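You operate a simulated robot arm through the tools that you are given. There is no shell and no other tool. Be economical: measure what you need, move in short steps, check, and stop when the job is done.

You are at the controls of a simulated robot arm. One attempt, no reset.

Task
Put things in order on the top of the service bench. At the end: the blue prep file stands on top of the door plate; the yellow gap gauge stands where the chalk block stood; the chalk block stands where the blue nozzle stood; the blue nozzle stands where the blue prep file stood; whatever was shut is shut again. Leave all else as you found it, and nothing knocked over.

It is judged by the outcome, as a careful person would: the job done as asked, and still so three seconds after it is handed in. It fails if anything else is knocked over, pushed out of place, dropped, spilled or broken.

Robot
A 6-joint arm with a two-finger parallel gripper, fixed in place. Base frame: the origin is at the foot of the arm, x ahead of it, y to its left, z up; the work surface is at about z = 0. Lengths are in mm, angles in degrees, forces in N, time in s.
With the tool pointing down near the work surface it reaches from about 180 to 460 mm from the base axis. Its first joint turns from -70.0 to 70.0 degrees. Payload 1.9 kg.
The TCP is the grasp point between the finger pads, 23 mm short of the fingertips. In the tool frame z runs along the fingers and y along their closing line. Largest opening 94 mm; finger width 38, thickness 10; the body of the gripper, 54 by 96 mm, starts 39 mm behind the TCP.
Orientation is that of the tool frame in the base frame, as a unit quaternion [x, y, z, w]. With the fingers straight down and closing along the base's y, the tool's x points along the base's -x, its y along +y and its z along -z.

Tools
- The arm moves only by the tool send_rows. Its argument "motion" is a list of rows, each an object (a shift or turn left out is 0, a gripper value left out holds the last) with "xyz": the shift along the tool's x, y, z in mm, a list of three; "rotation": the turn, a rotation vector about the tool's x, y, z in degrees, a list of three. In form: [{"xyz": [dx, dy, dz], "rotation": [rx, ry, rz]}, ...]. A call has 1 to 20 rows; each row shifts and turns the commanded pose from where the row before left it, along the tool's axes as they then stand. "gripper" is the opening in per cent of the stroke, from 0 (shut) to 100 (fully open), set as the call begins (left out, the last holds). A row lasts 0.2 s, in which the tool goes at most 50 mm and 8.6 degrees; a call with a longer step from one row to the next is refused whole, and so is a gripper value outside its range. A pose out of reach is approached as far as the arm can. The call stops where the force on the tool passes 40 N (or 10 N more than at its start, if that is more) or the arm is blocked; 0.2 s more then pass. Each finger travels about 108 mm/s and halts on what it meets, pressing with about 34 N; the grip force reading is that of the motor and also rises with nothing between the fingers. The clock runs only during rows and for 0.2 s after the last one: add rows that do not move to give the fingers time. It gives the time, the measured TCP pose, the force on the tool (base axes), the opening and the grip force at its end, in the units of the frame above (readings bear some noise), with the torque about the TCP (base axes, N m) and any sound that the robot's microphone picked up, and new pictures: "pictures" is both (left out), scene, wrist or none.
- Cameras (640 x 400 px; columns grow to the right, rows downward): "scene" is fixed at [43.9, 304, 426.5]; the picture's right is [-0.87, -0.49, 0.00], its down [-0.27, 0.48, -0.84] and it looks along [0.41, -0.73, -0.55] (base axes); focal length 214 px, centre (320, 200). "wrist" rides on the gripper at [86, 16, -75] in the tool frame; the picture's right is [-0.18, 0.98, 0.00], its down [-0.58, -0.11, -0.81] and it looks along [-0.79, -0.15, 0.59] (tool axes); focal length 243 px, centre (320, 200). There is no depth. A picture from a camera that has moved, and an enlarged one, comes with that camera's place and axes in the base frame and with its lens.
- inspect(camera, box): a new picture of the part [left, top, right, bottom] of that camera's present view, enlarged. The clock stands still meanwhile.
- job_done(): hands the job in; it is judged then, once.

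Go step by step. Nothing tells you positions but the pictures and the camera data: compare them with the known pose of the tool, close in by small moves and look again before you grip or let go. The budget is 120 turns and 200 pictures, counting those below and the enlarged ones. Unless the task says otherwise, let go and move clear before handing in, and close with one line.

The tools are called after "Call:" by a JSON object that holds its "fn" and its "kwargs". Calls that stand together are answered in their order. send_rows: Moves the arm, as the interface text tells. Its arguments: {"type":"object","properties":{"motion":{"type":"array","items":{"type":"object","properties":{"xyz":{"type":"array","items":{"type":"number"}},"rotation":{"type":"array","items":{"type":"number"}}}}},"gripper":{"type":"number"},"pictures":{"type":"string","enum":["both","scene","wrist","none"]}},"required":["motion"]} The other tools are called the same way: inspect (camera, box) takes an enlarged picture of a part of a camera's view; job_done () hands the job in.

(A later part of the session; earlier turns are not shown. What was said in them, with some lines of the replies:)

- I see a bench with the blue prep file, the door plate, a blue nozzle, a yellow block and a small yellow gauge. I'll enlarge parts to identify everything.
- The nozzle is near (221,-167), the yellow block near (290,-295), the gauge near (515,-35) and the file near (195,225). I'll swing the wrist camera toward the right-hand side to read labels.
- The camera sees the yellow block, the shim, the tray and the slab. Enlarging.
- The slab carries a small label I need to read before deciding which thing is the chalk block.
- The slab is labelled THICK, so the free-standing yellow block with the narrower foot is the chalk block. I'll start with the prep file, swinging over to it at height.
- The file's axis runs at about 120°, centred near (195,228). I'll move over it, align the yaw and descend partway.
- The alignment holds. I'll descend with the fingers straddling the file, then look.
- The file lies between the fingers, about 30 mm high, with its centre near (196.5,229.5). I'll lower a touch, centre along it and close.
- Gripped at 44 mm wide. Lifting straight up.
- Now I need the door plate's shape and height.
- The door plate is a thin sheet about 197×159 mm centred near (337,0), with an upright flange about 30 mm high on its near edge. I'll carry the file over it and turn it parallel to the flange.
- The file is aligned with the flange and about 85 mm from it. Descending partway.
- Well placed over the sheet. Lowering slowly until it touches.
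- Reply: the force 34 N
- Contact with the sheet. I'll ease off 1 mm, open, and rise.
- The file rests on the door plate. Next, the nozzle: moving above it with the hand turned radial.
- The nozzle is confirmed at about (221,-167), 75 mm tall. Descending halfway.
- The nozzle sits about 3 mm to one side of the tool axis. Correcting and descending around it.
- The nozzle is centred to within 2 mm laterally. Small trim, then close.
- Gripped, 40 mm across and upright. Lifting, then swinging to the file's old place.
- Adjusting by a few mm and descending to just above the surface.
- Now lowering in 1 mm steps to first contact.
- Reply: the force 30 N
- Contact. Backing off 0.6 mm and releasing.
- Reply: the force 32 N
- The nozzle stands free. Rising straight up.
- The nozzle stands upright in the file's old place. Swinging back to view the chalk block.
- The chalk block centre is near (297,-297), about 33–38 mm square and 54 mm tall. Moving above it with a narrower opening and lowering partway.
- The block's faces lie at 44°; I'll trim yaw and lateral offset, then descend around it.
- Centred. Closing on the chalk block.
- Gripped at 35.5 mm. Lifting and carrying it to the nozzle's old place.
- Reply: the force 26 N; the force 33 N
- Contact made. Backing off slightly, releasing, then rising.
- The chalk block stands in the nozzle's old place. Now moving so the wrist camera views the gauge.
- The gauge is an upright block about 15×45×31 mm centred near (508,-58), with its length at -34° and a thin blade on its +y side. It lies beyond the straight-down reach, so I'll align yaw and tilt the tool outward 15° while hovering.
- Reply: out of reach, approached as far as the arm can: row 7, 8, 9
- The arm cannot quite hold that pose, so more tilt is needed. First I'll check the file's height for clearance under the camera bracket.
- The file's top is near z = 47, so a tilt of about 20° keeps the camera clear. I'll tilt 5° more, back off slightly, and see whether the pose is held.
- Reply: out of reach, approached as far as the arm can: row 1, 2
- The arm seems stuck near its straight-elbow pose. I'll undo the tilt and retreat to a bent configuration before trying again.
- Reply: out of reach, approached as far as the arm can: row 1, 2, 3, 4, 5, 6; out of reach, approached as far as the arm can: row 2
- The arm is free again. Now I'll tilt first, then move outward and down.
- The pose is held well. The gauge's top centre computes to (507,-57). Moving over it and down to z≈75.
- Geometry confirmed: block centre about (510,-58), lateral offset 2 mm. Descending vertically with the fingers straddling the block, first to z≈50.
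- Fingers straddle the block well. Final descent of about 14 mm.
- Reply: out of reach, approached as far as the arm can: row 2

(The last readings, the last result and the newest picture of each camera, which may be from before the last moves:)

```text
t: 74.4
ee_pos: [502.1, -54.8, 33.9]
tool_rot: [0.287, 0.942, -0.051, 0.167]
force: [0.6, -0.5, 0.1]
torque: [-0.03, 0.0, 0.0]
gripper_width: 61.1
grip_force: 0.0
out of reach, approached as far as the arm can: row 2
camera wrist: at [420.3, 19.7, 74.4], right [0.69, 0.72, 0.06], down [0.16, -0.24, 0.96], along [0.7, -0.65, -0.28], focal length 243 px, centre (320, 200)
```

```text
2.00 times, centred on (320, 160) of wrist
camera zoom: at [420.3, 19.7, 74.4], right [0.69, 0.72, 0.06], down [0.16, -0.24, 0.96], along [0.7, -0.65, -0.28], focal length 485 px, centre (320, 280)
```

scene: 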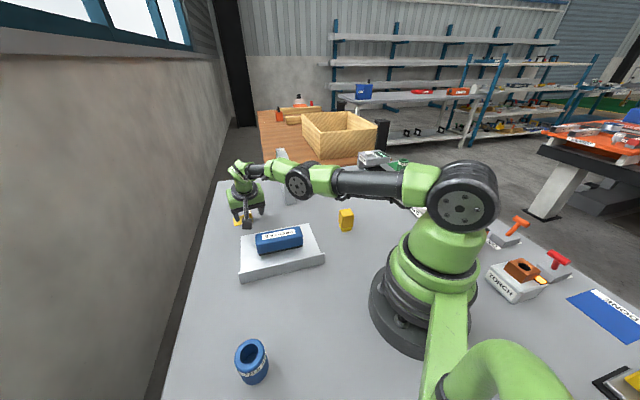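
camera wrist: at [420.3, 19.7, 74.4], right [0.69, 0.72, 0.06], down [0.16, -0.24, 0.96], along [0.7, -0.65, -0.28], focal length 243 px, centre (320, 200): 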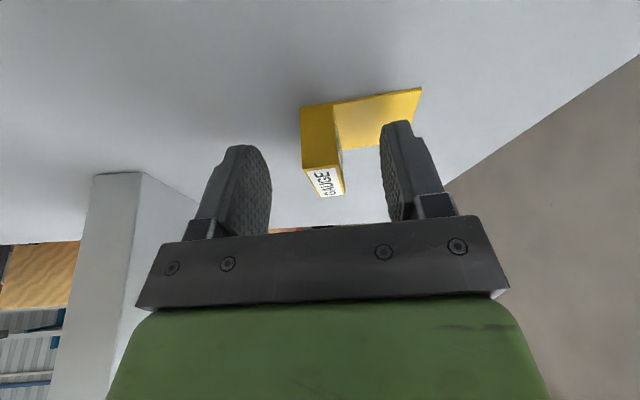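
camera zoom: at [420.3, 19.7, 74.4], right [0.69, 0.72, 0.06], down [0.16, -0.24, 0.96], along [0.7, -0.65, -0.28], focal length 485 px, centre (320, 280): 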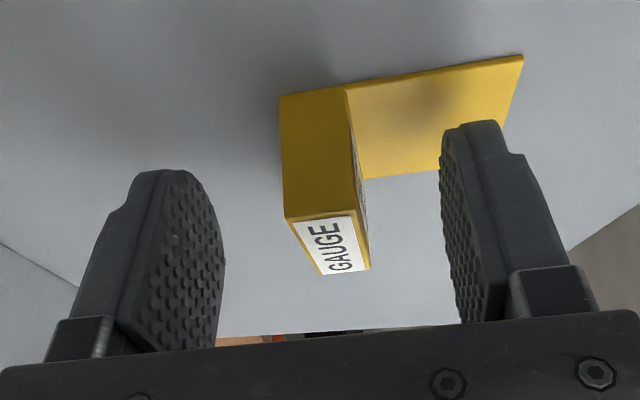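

At the reach limit but in position, fingers clear of the blade. Closing.

Call:
{"fn": "send_rows", "kwargs": {"motion": [{}, {}, {}, {}], "gripper": 0}}

Call:
{"fn": "inspect", "kwargs": {"camera": "wrist", "box": [200, 60, 440, 260]}}

```text
t: 75.4
ee_pos: [501.3, -55.5, 34.8]
tool_rot: [0.287, 0.942, -0.05, 0.168]
force: [0.3, -0.4, 0.8]
torque: [0.02, -0.04, 0.0]
gripper_width: 14.7
grip_force: 34.0
camera wrist: at [420.4, 19.7, 74.6], right [0.69, 0.72, 0.06], down [0.16, -0.24, 0.96], along [0.7, -0.65, -0.28], focal length 243 px, centre (320, 200)
```

scene: 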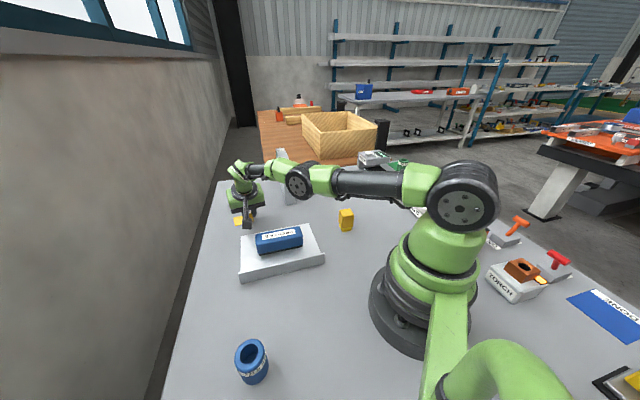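
wrist: 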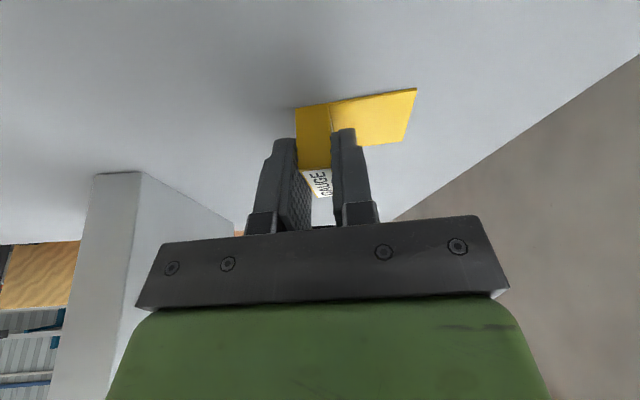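

```text
2.00 times, centred on (320, 160) of wrist
camera zoom: at [420.4, 19.7, 74.6], right [0.69, 0.72, 0.06], down [0.16, -0.24, 0.96], along [0.7, -0.65, -0.28], focal length 485 px, centre (320, 280)
```

zoom: 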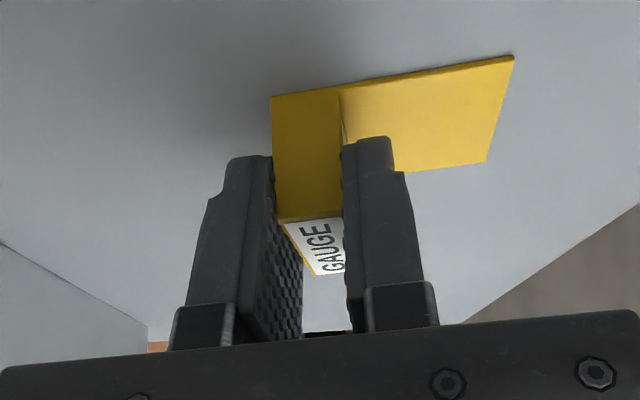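

Gripped at 14.7 mm. Lifting vertically.

Call:
{"fn": "send_rows", "kwargs": {"motion": [{"xyz": [-2.4, 0, -6.6]}, {"xyz": [-4.8, 0, -13.2]}, {"xyz": [-4.8, 0, -13.2]}, {"xyz": [-4.8, 0, -13.2]}, {}]}}

```text
t: 76.6
ee_pos: [506.6, -54.4, 85.9]
tool_rot: [0.288, 0.942, -0.051, 0.166]
force: [-1.1, -0.1, 0.2]
torque: [0.03, 0.0, 0.02]
gripper_width: 14.8
grip_force: 33.7
out of reach, approached as far as the arm can: row 3
camera wrist: at [425.2, 19.1, 125.7], right [0.69, 0.72, 0.06], down [0.16, -0.24, 0.96], along [0.7, -0.65, -0.28], focal length 243 px, centre (320, 200)
```

scene: 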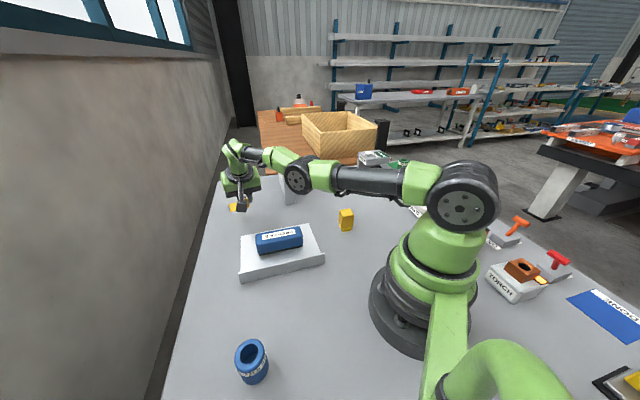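
wrist: 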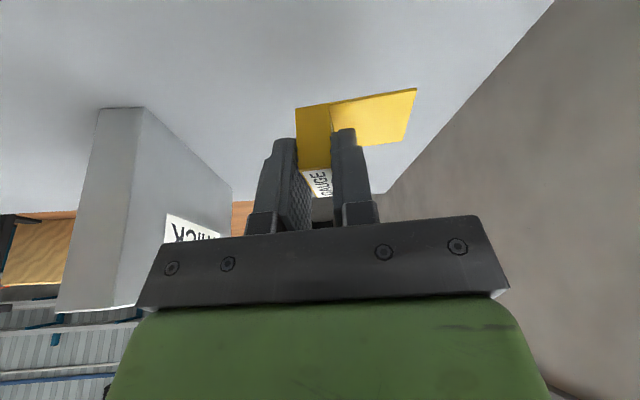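

The gauge is in hand. Moving inward and up to a comfortable region.

Call:
{"fn": "send_rows", "kwargs": {"motion": [{"xyz": [6.8, -6.8, -14.9]}, {"xyz": [6.9, -6.7, -14.9]}, {"xyz": [13.7, -13.5, -29.8]}, {"xyz": [13.7, -13.5, -29.8]}, {}]}}

```text
t: 77.8
ee_pos: [507.2, -51.7, 153.1]
tool_rot: [0.288, 0.942, -0.052, 0.165]
force: [-0.5, -0.1, -0.4]
torque: [-0.03, 0.01, 0.02]
gripper_width: 14.8
grip_force: 34.2
out of reach, approached as far as the arm can: row 1, 2, 3, 4
camera wrist: at [425.3, 22.3, 192.0], right [0.69, 0.72, 0.06], down [0.16, -0.24, 0.96], along [0.7, -0.65, -0.29], focal length 243 px, centre (320, 200)
```

scene: 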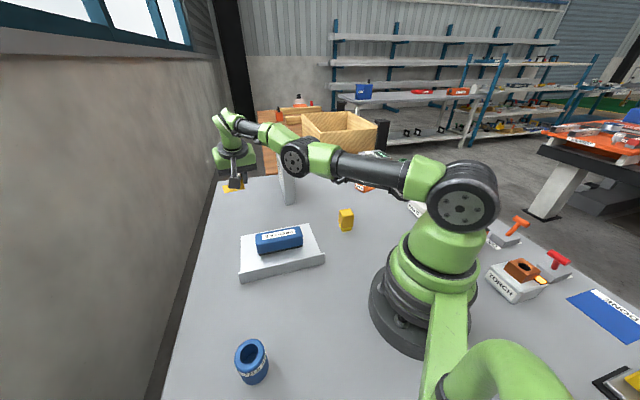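
wrist: 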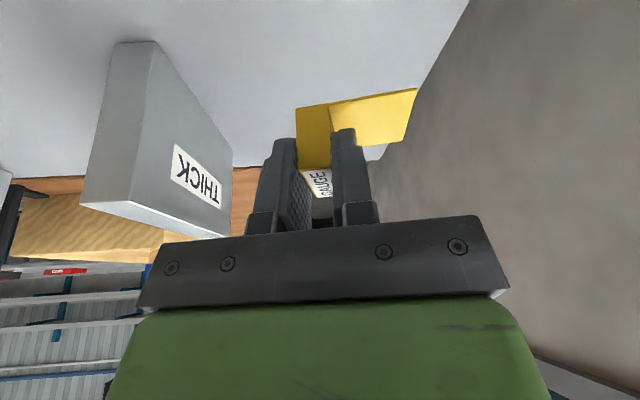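

The elbow is straight again; as before I'll raise a little, then pull in with small steps.

Call:
{"fn": "send_rows", "kwargs": {"motion": [{"xyz": [-6.8, 0, -18.8]}, {"xyz": [-6.8, 0, -18.8]}, {}, {"xyz": [12.4, -7.1, -4.5]}, {"xyz": [12.4, -7.1, -4.5]}, {"xyz": [12.4, -7.1, -4.5]}, {}], "pictures": "scene"}}

```text
t: 79.4
ee_pos: [471.1, -48.0, 195.4]
tool_rot: [0.289, 0.941, -0.05, 0.168]
force: [-0.6, 0.1, -0.6]
torque: [0.02, 0.01, -0.01]
gripper_width: 15.0
grip_force: 34.1
out of reach, approached as far as the arm can: row 2, 4, 5
```

scene: 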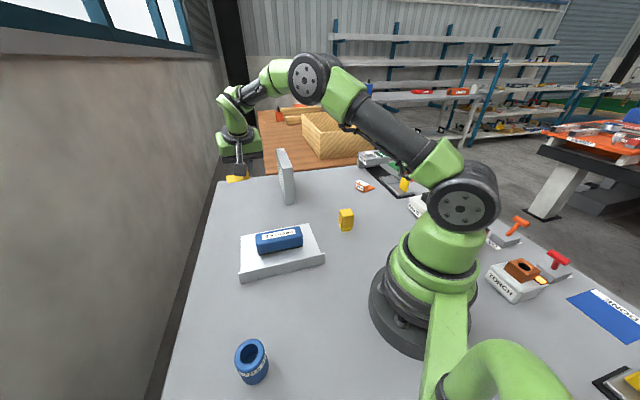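

Free. Pulling in further and taking the tilt off.

Call:
{"fn": "send_rows", "kwargs": {"motion": [{"xyz": [16.5, -9.5, -6]}, {"xyz": [16.5, -9.5, -6]}, {"xyz": [16.5, -9.5, -6]}, {"xyz": [16.5, -9.5, -6]}, {"rotation": [0, 6.7, 0]}, {"rotation": [0, 6.7, 0]}, {"rotation": [0, 6.6, 0]}, {}]}}

```text
t: 81.2
ee_pos: [391.0, -40.6, 195.1]
tool_rot: [0.293, 0.956, 0.0, 0.0]
force: [0.1, -0.2, 0.1]
torque: [0.01, 0.05, 0.0]
gripper_width: 14.8
grip_force: 34.2
camera wrist: at [326.9, 22.6, 268.6], right [0.7, 0.71, 0.0], down [0.42, -0.42, 0.81], along [0.57, -0.57, -0.59], focal length 243 px, centre (320, 200)
```

scene: 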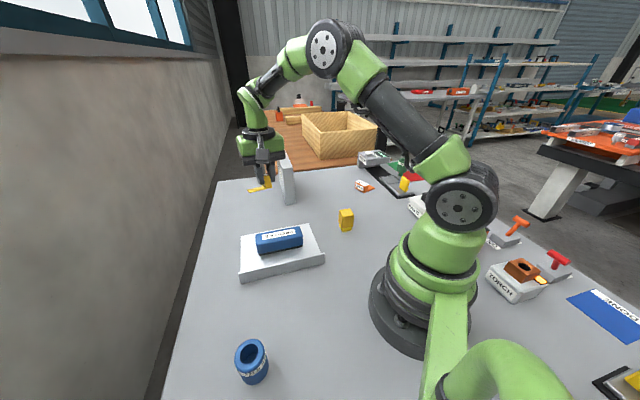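
wrist: 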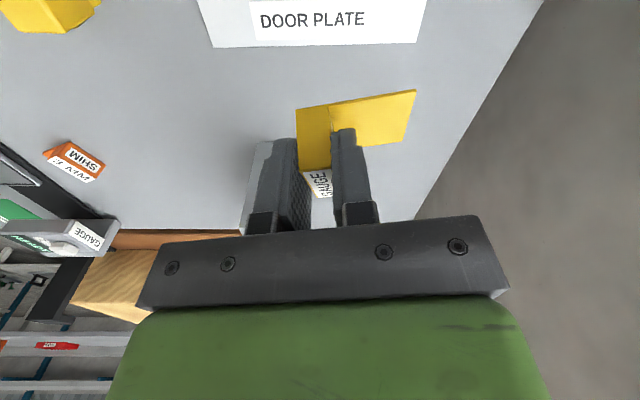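

The gauge was gripped with the tool tilted, so I must tilt again by the same 20° to set it flat. I'll carry it toward the chalk block's old place with yaw -20° (which keeps the camera away from the chalk block), then tilt.

Call:
{"fn": "send_rows", "kwargs": {"motion": [{"rotation": [0, 0, -7]}, {"rotation": [0, 0, -7]}, {"xyz": [1.2, -41.1, 0]}, {"xyz": [1.2, -41.1, 0]}, {"xyz": [1.2, -41.1, 0]}, {"xyz": [1.2, -41.1, 0]}, {"xyz": [1.2, -41.1, 0]}, {"xyz": [1.2, -41.1, 0]}, {"xyz": [1.2, -41.1, 0]}, {"rotation": [0, -6.7, 0]}, {"rotation": [0, -6.7, 0]}, {"rotation": [0, -6.6, 0]}, {}, {}]}}

Call:
{"fn": "inspect", "kwargs": {"camera": "scene", "box": [290, 110, 420, 220]}}

```text
t: 84.2
ee_pos: [285.0, -306.4, 194.3]
tool_rot: [0.171, 0.97, -0.03, 0.172]
force: [0.4, -0.6, -0.5]
torque: [0.0, -0.02, 0.02]
gripper_width: 15.2
grip_force: 34.2
camera wrist: at [189.1, -254.2, 233.9], right [0.5, 0.86, 0.06], down [0.21, -0.19, 0.96], along [0.84, -0.46, -0.28], focal length 243 px, centre (320, 200)
```

scene: 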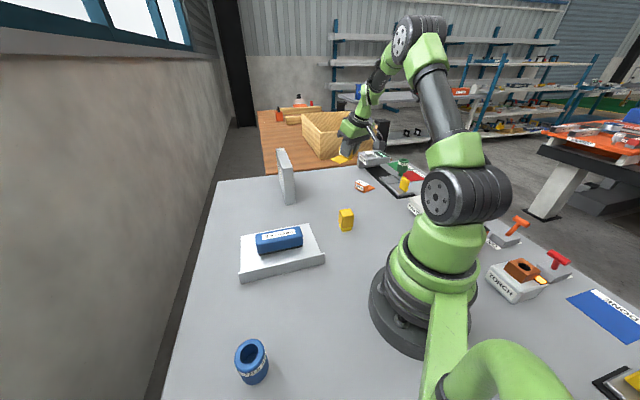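
wrist: 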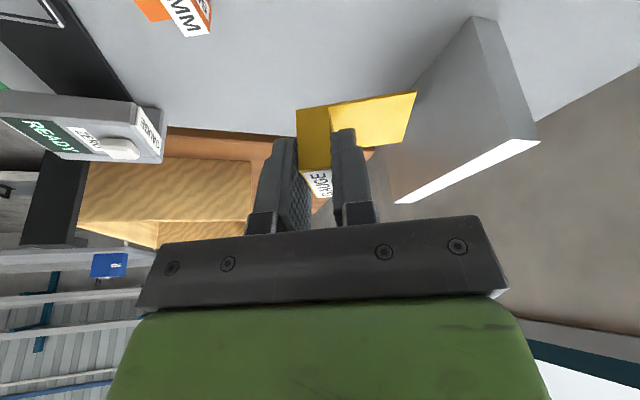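

```text
3.64 times, centred on (355, 165) of scene
camera zoom: at [43.9, 304.0, 426.5], right [-0.87, -0.49, 0.0], down [-0.27, 0.48, -0.84], along [0.41, -0.73, -0.55], focal length 780 px, centre (193, 327)
```

zoom: 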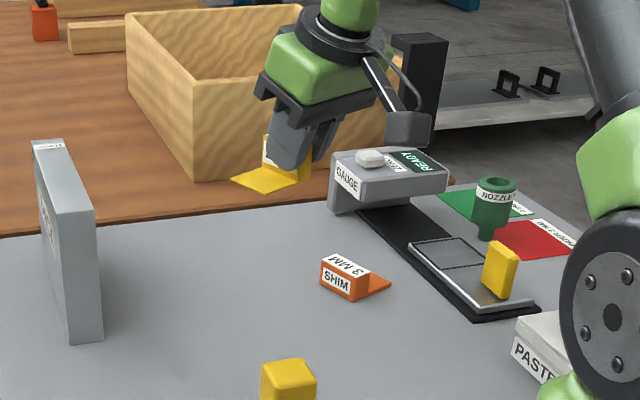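

The tilt matches the grasp. Descending vertically to about 10 mm above the surface.

Call:
{"fn": "send_rows", "kwargs": {"motion": [{"xyz": [12.8, 0, 35.2]}, {"xyz": [12.8, 0, 35.2]}, {"xyz": [12.8, 0, 35.2]}, {"xyz": [10, 0, 27.5]}, {}, {}]}}

Call:
{"fn": "inspect", "kwargs": {"camera": "scene", "box": [300, 150, 400, 230]}}

```text
t: 85.6
ee_pos: [285.8, -310.1, 51.0]
tool_rot: [0.17, 0.97, -0.03, 0.172]
force: [-0.8, -0.5, 0.2]
torque: [-0.01, -0.03, 0.01]
gripper_width: 15.1
grip_force: 34.3
camera wrist: at [189.4, -256.8, 90.4], right [0.5, 0.86, 0.06], down [0.22, -0.19, 0.96], along [0.84, -0.46, -0.28], focal length 243 px, centre (320, 200)
```

scene: 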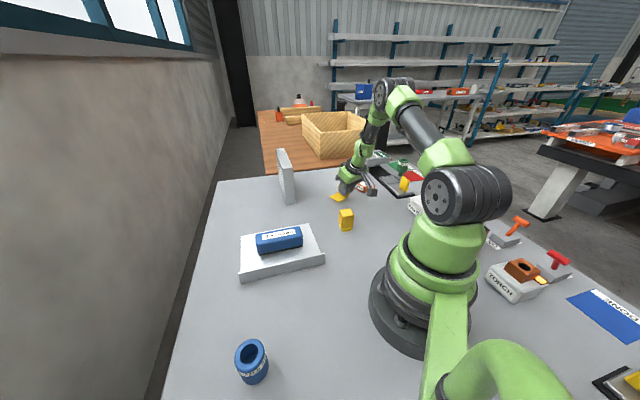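
wrist: 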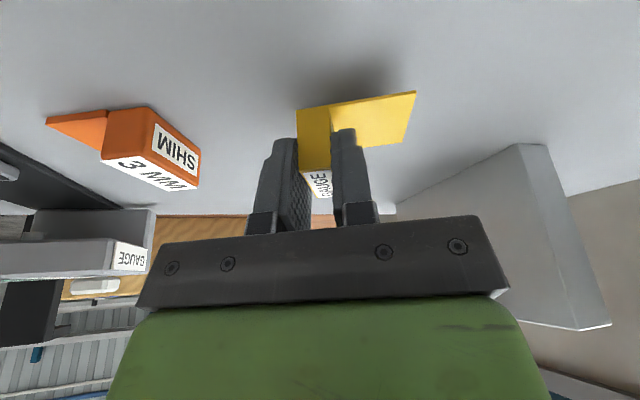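

```text
5.00 times, centred on (350, 190) of scene
camera zoom: at [43.9, 304.0, 426.5], right [-0.87, -0.49, 0.0], down [-0.27, 0.48, -0.84], along [0.41, -0.73, -0.55], focal length 1072 px, centre (170, 250)
```

zoom: 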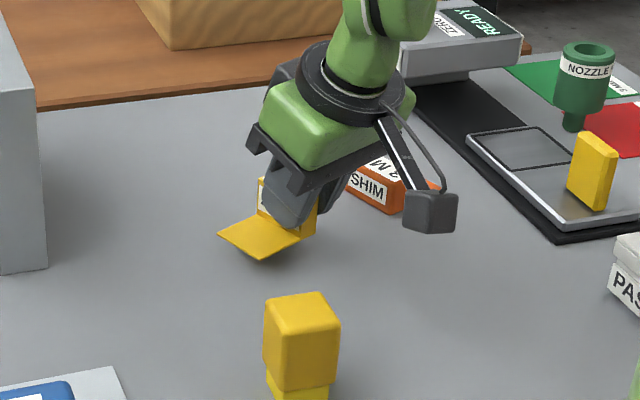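

Clear of the shim and chalk block. Lowering slowly to contact.

Call:
{"fn": "send_rows", "kwargs": {"motion": [{"xyz": [1.7, 0, 4.7]}, {"xyz": [1.4, 0, 3.8]}, {"xyz": [1, 0, 2.8]}, {"xyz": [0.7, 0, 1.9]}, {"xyz": [0.34, 0, 0.94]}, {}], "pictures": "none"}}

Call:
{"fn": "send_rows", "kwargs": {"motion": [{"xyz": [0.24, 0, 0.66]}, {}], "pictures": "none"}}

```text
t: 87.0
ee_pos: [285.8, -308.1, 37.0]
tool_rot: [0.171, 0.97, -0.03, 0.172]
force: [-1.0, 0.5, 0.1]
torque: [0.01, 0.0, -0.02]
gripper_width: 15.0
grip_force: 34.0
```

```text
t: 87.6
ee_pos: [286.2, -308.2, 36.4]
tool_rot: [0.171, 0.97, -0.03, 0.172]
force: [-0.3, -0.3, -0.4]
torque: [0.03, 0.01, 0.01]
gripper_width: 14.6
grip_force: 34.1
```

Call:
{"fn": "send_rows", "kwargs": {"motion": [{"xyz": [0.24, 0, 0.66]}, {}], "pictures": "none"}}

Call:
{"fn": "send_rows", "kwargs": {"motion": [{"xyz": [0.24, 0, 0.66]}, {}], "pictures": "none"}}

Call:
{"fn": "send_rows", "kwargs": {"motion": [{"xyz": [0.2, 0, 0.5]}, {}], "pictures": "wrist"}}

```text
t: 88.2
ee_pos: [286.0, -308.7, 35.8]
tool_rot: [0.171, 0.97, -0.031, 0.172]
force: [-0.1, -0.5, 0.3]
torque: [-0.04, -0.02, 0.04]
gripper_width: 15.0
grip_force: 34.1
```

```text
t: 88.8
ee_pos: [285.7, -308.1, 35.4]
tool_rot: [0.172, 0.97, -0.03, 0.172]
force: [-0.5, -0.1, -0.3]
torque: [0.0, 0.01, 0.0]
gripper_width: 14.8
grip_force: 34.1
```

```text
t: 89.4
ee_pos: [286.0, -308.2, 35.3]
tool_rot: [0.171, 0.969, -0.03, 0.173]
force: [-2.4, -0.5, 11.9]
torque: [0.03, 0.08, 0.04]
gripper_width: 15.0
grip_force: 33.6
camera wrist: at [189.8, -255.2, 74.1], right [0.5, 0.86, 0.06], down [0.21, -0.19, 0.96], along [0.84, -0.46, -0.28], focal length 243 px, centre (320, 200)
```

wrist: 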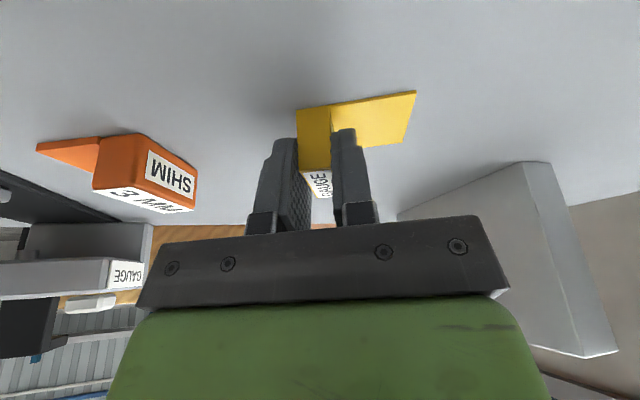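

Light contact. Releasing with a modest opening, then rising straight up.

Call:
{"fn": "send_rows", "kwargs": {"motion": [{}, {}, {}], "gripper": 45, "pictures": "none"}}

Call:
{"fn": "send_rows", "kwargs": {"motion": [{"xyz": [-3.4, 0, -9.4]}, {"xyz": [-8.6, 0, -23.5]}, {"xyz": [-12.8, 0, -35.2]}, {"xyz": [-12.8, 0, -35.2]}, {"xyz": [-12.8, 0, -35.2]}, {}]}}

Call:
{"fn": "inspect", "kwargs": {"camera": "scene", "box": [300, 150, 400, 230]}}

```text
t: 90.2
ee_pos: [287.2, -306.7, 34.0]
tool_rot: [0.171, 0.97, -0.029, 0.172]
force: [-0.2, 0.8, -0.2]
torque: [0.0, -0.01, -0.01]
gripper_width: 42.1
grip_force: 0.0
```

```text
t: 91.6
ee_pos: [284.9, -307.9, 184.9]
tool_rot: [0.171, 0.97, -0.03, 0.172]
force: [-0.3, 0.5, 0.4]
torque: [-0.02, 0.02, 0.03]
gripper_width: 42.0
grip_force: 0.0
camera wrist: at [188.1, -254.7, 223.7], right [0.5, 0.86, 0.06], down [0.22, -0.2, 0.96], along [0.84, -0.46, -0.28], focal length 243 px, centre (320, 200)
```

scene: 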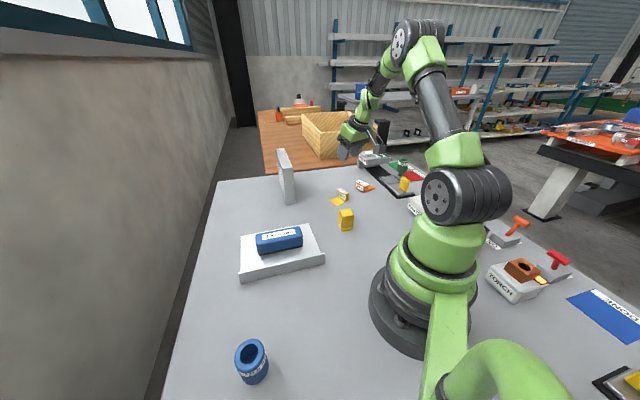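
wrist: 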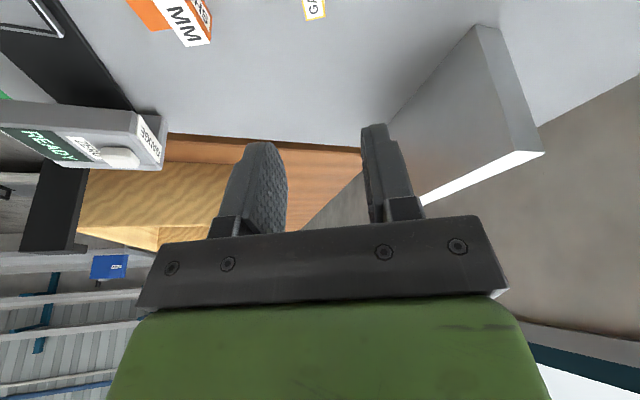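

```text
5.00 times, centred on (350, 190) of scene
camera zoom: at [43.9, 304.0, 426.5], right [-0.87, -0.49, 0.0], down [-0.27, 0.48, -0.84], along [0.41, -0.73, -0.55], focal length 1072 px, centre (170, 250)
```

zoom: 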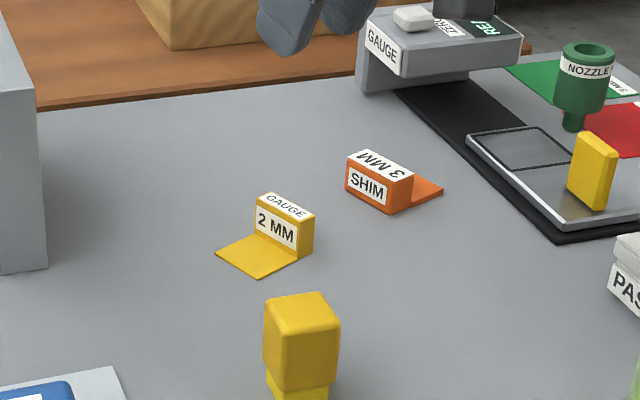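

All four pieces stand in their places, nothing else has moved and the arm is clear with the gripper empty. Handing in.

Call:
{"fn": "job_done", "kwargs": {}}

```text
The job is handed in.
```

The prep file is on the door plate, and the nozzle, chalk block and gauge stand in their new places. I opened nothing, knocked nothing over and moved nothing else.
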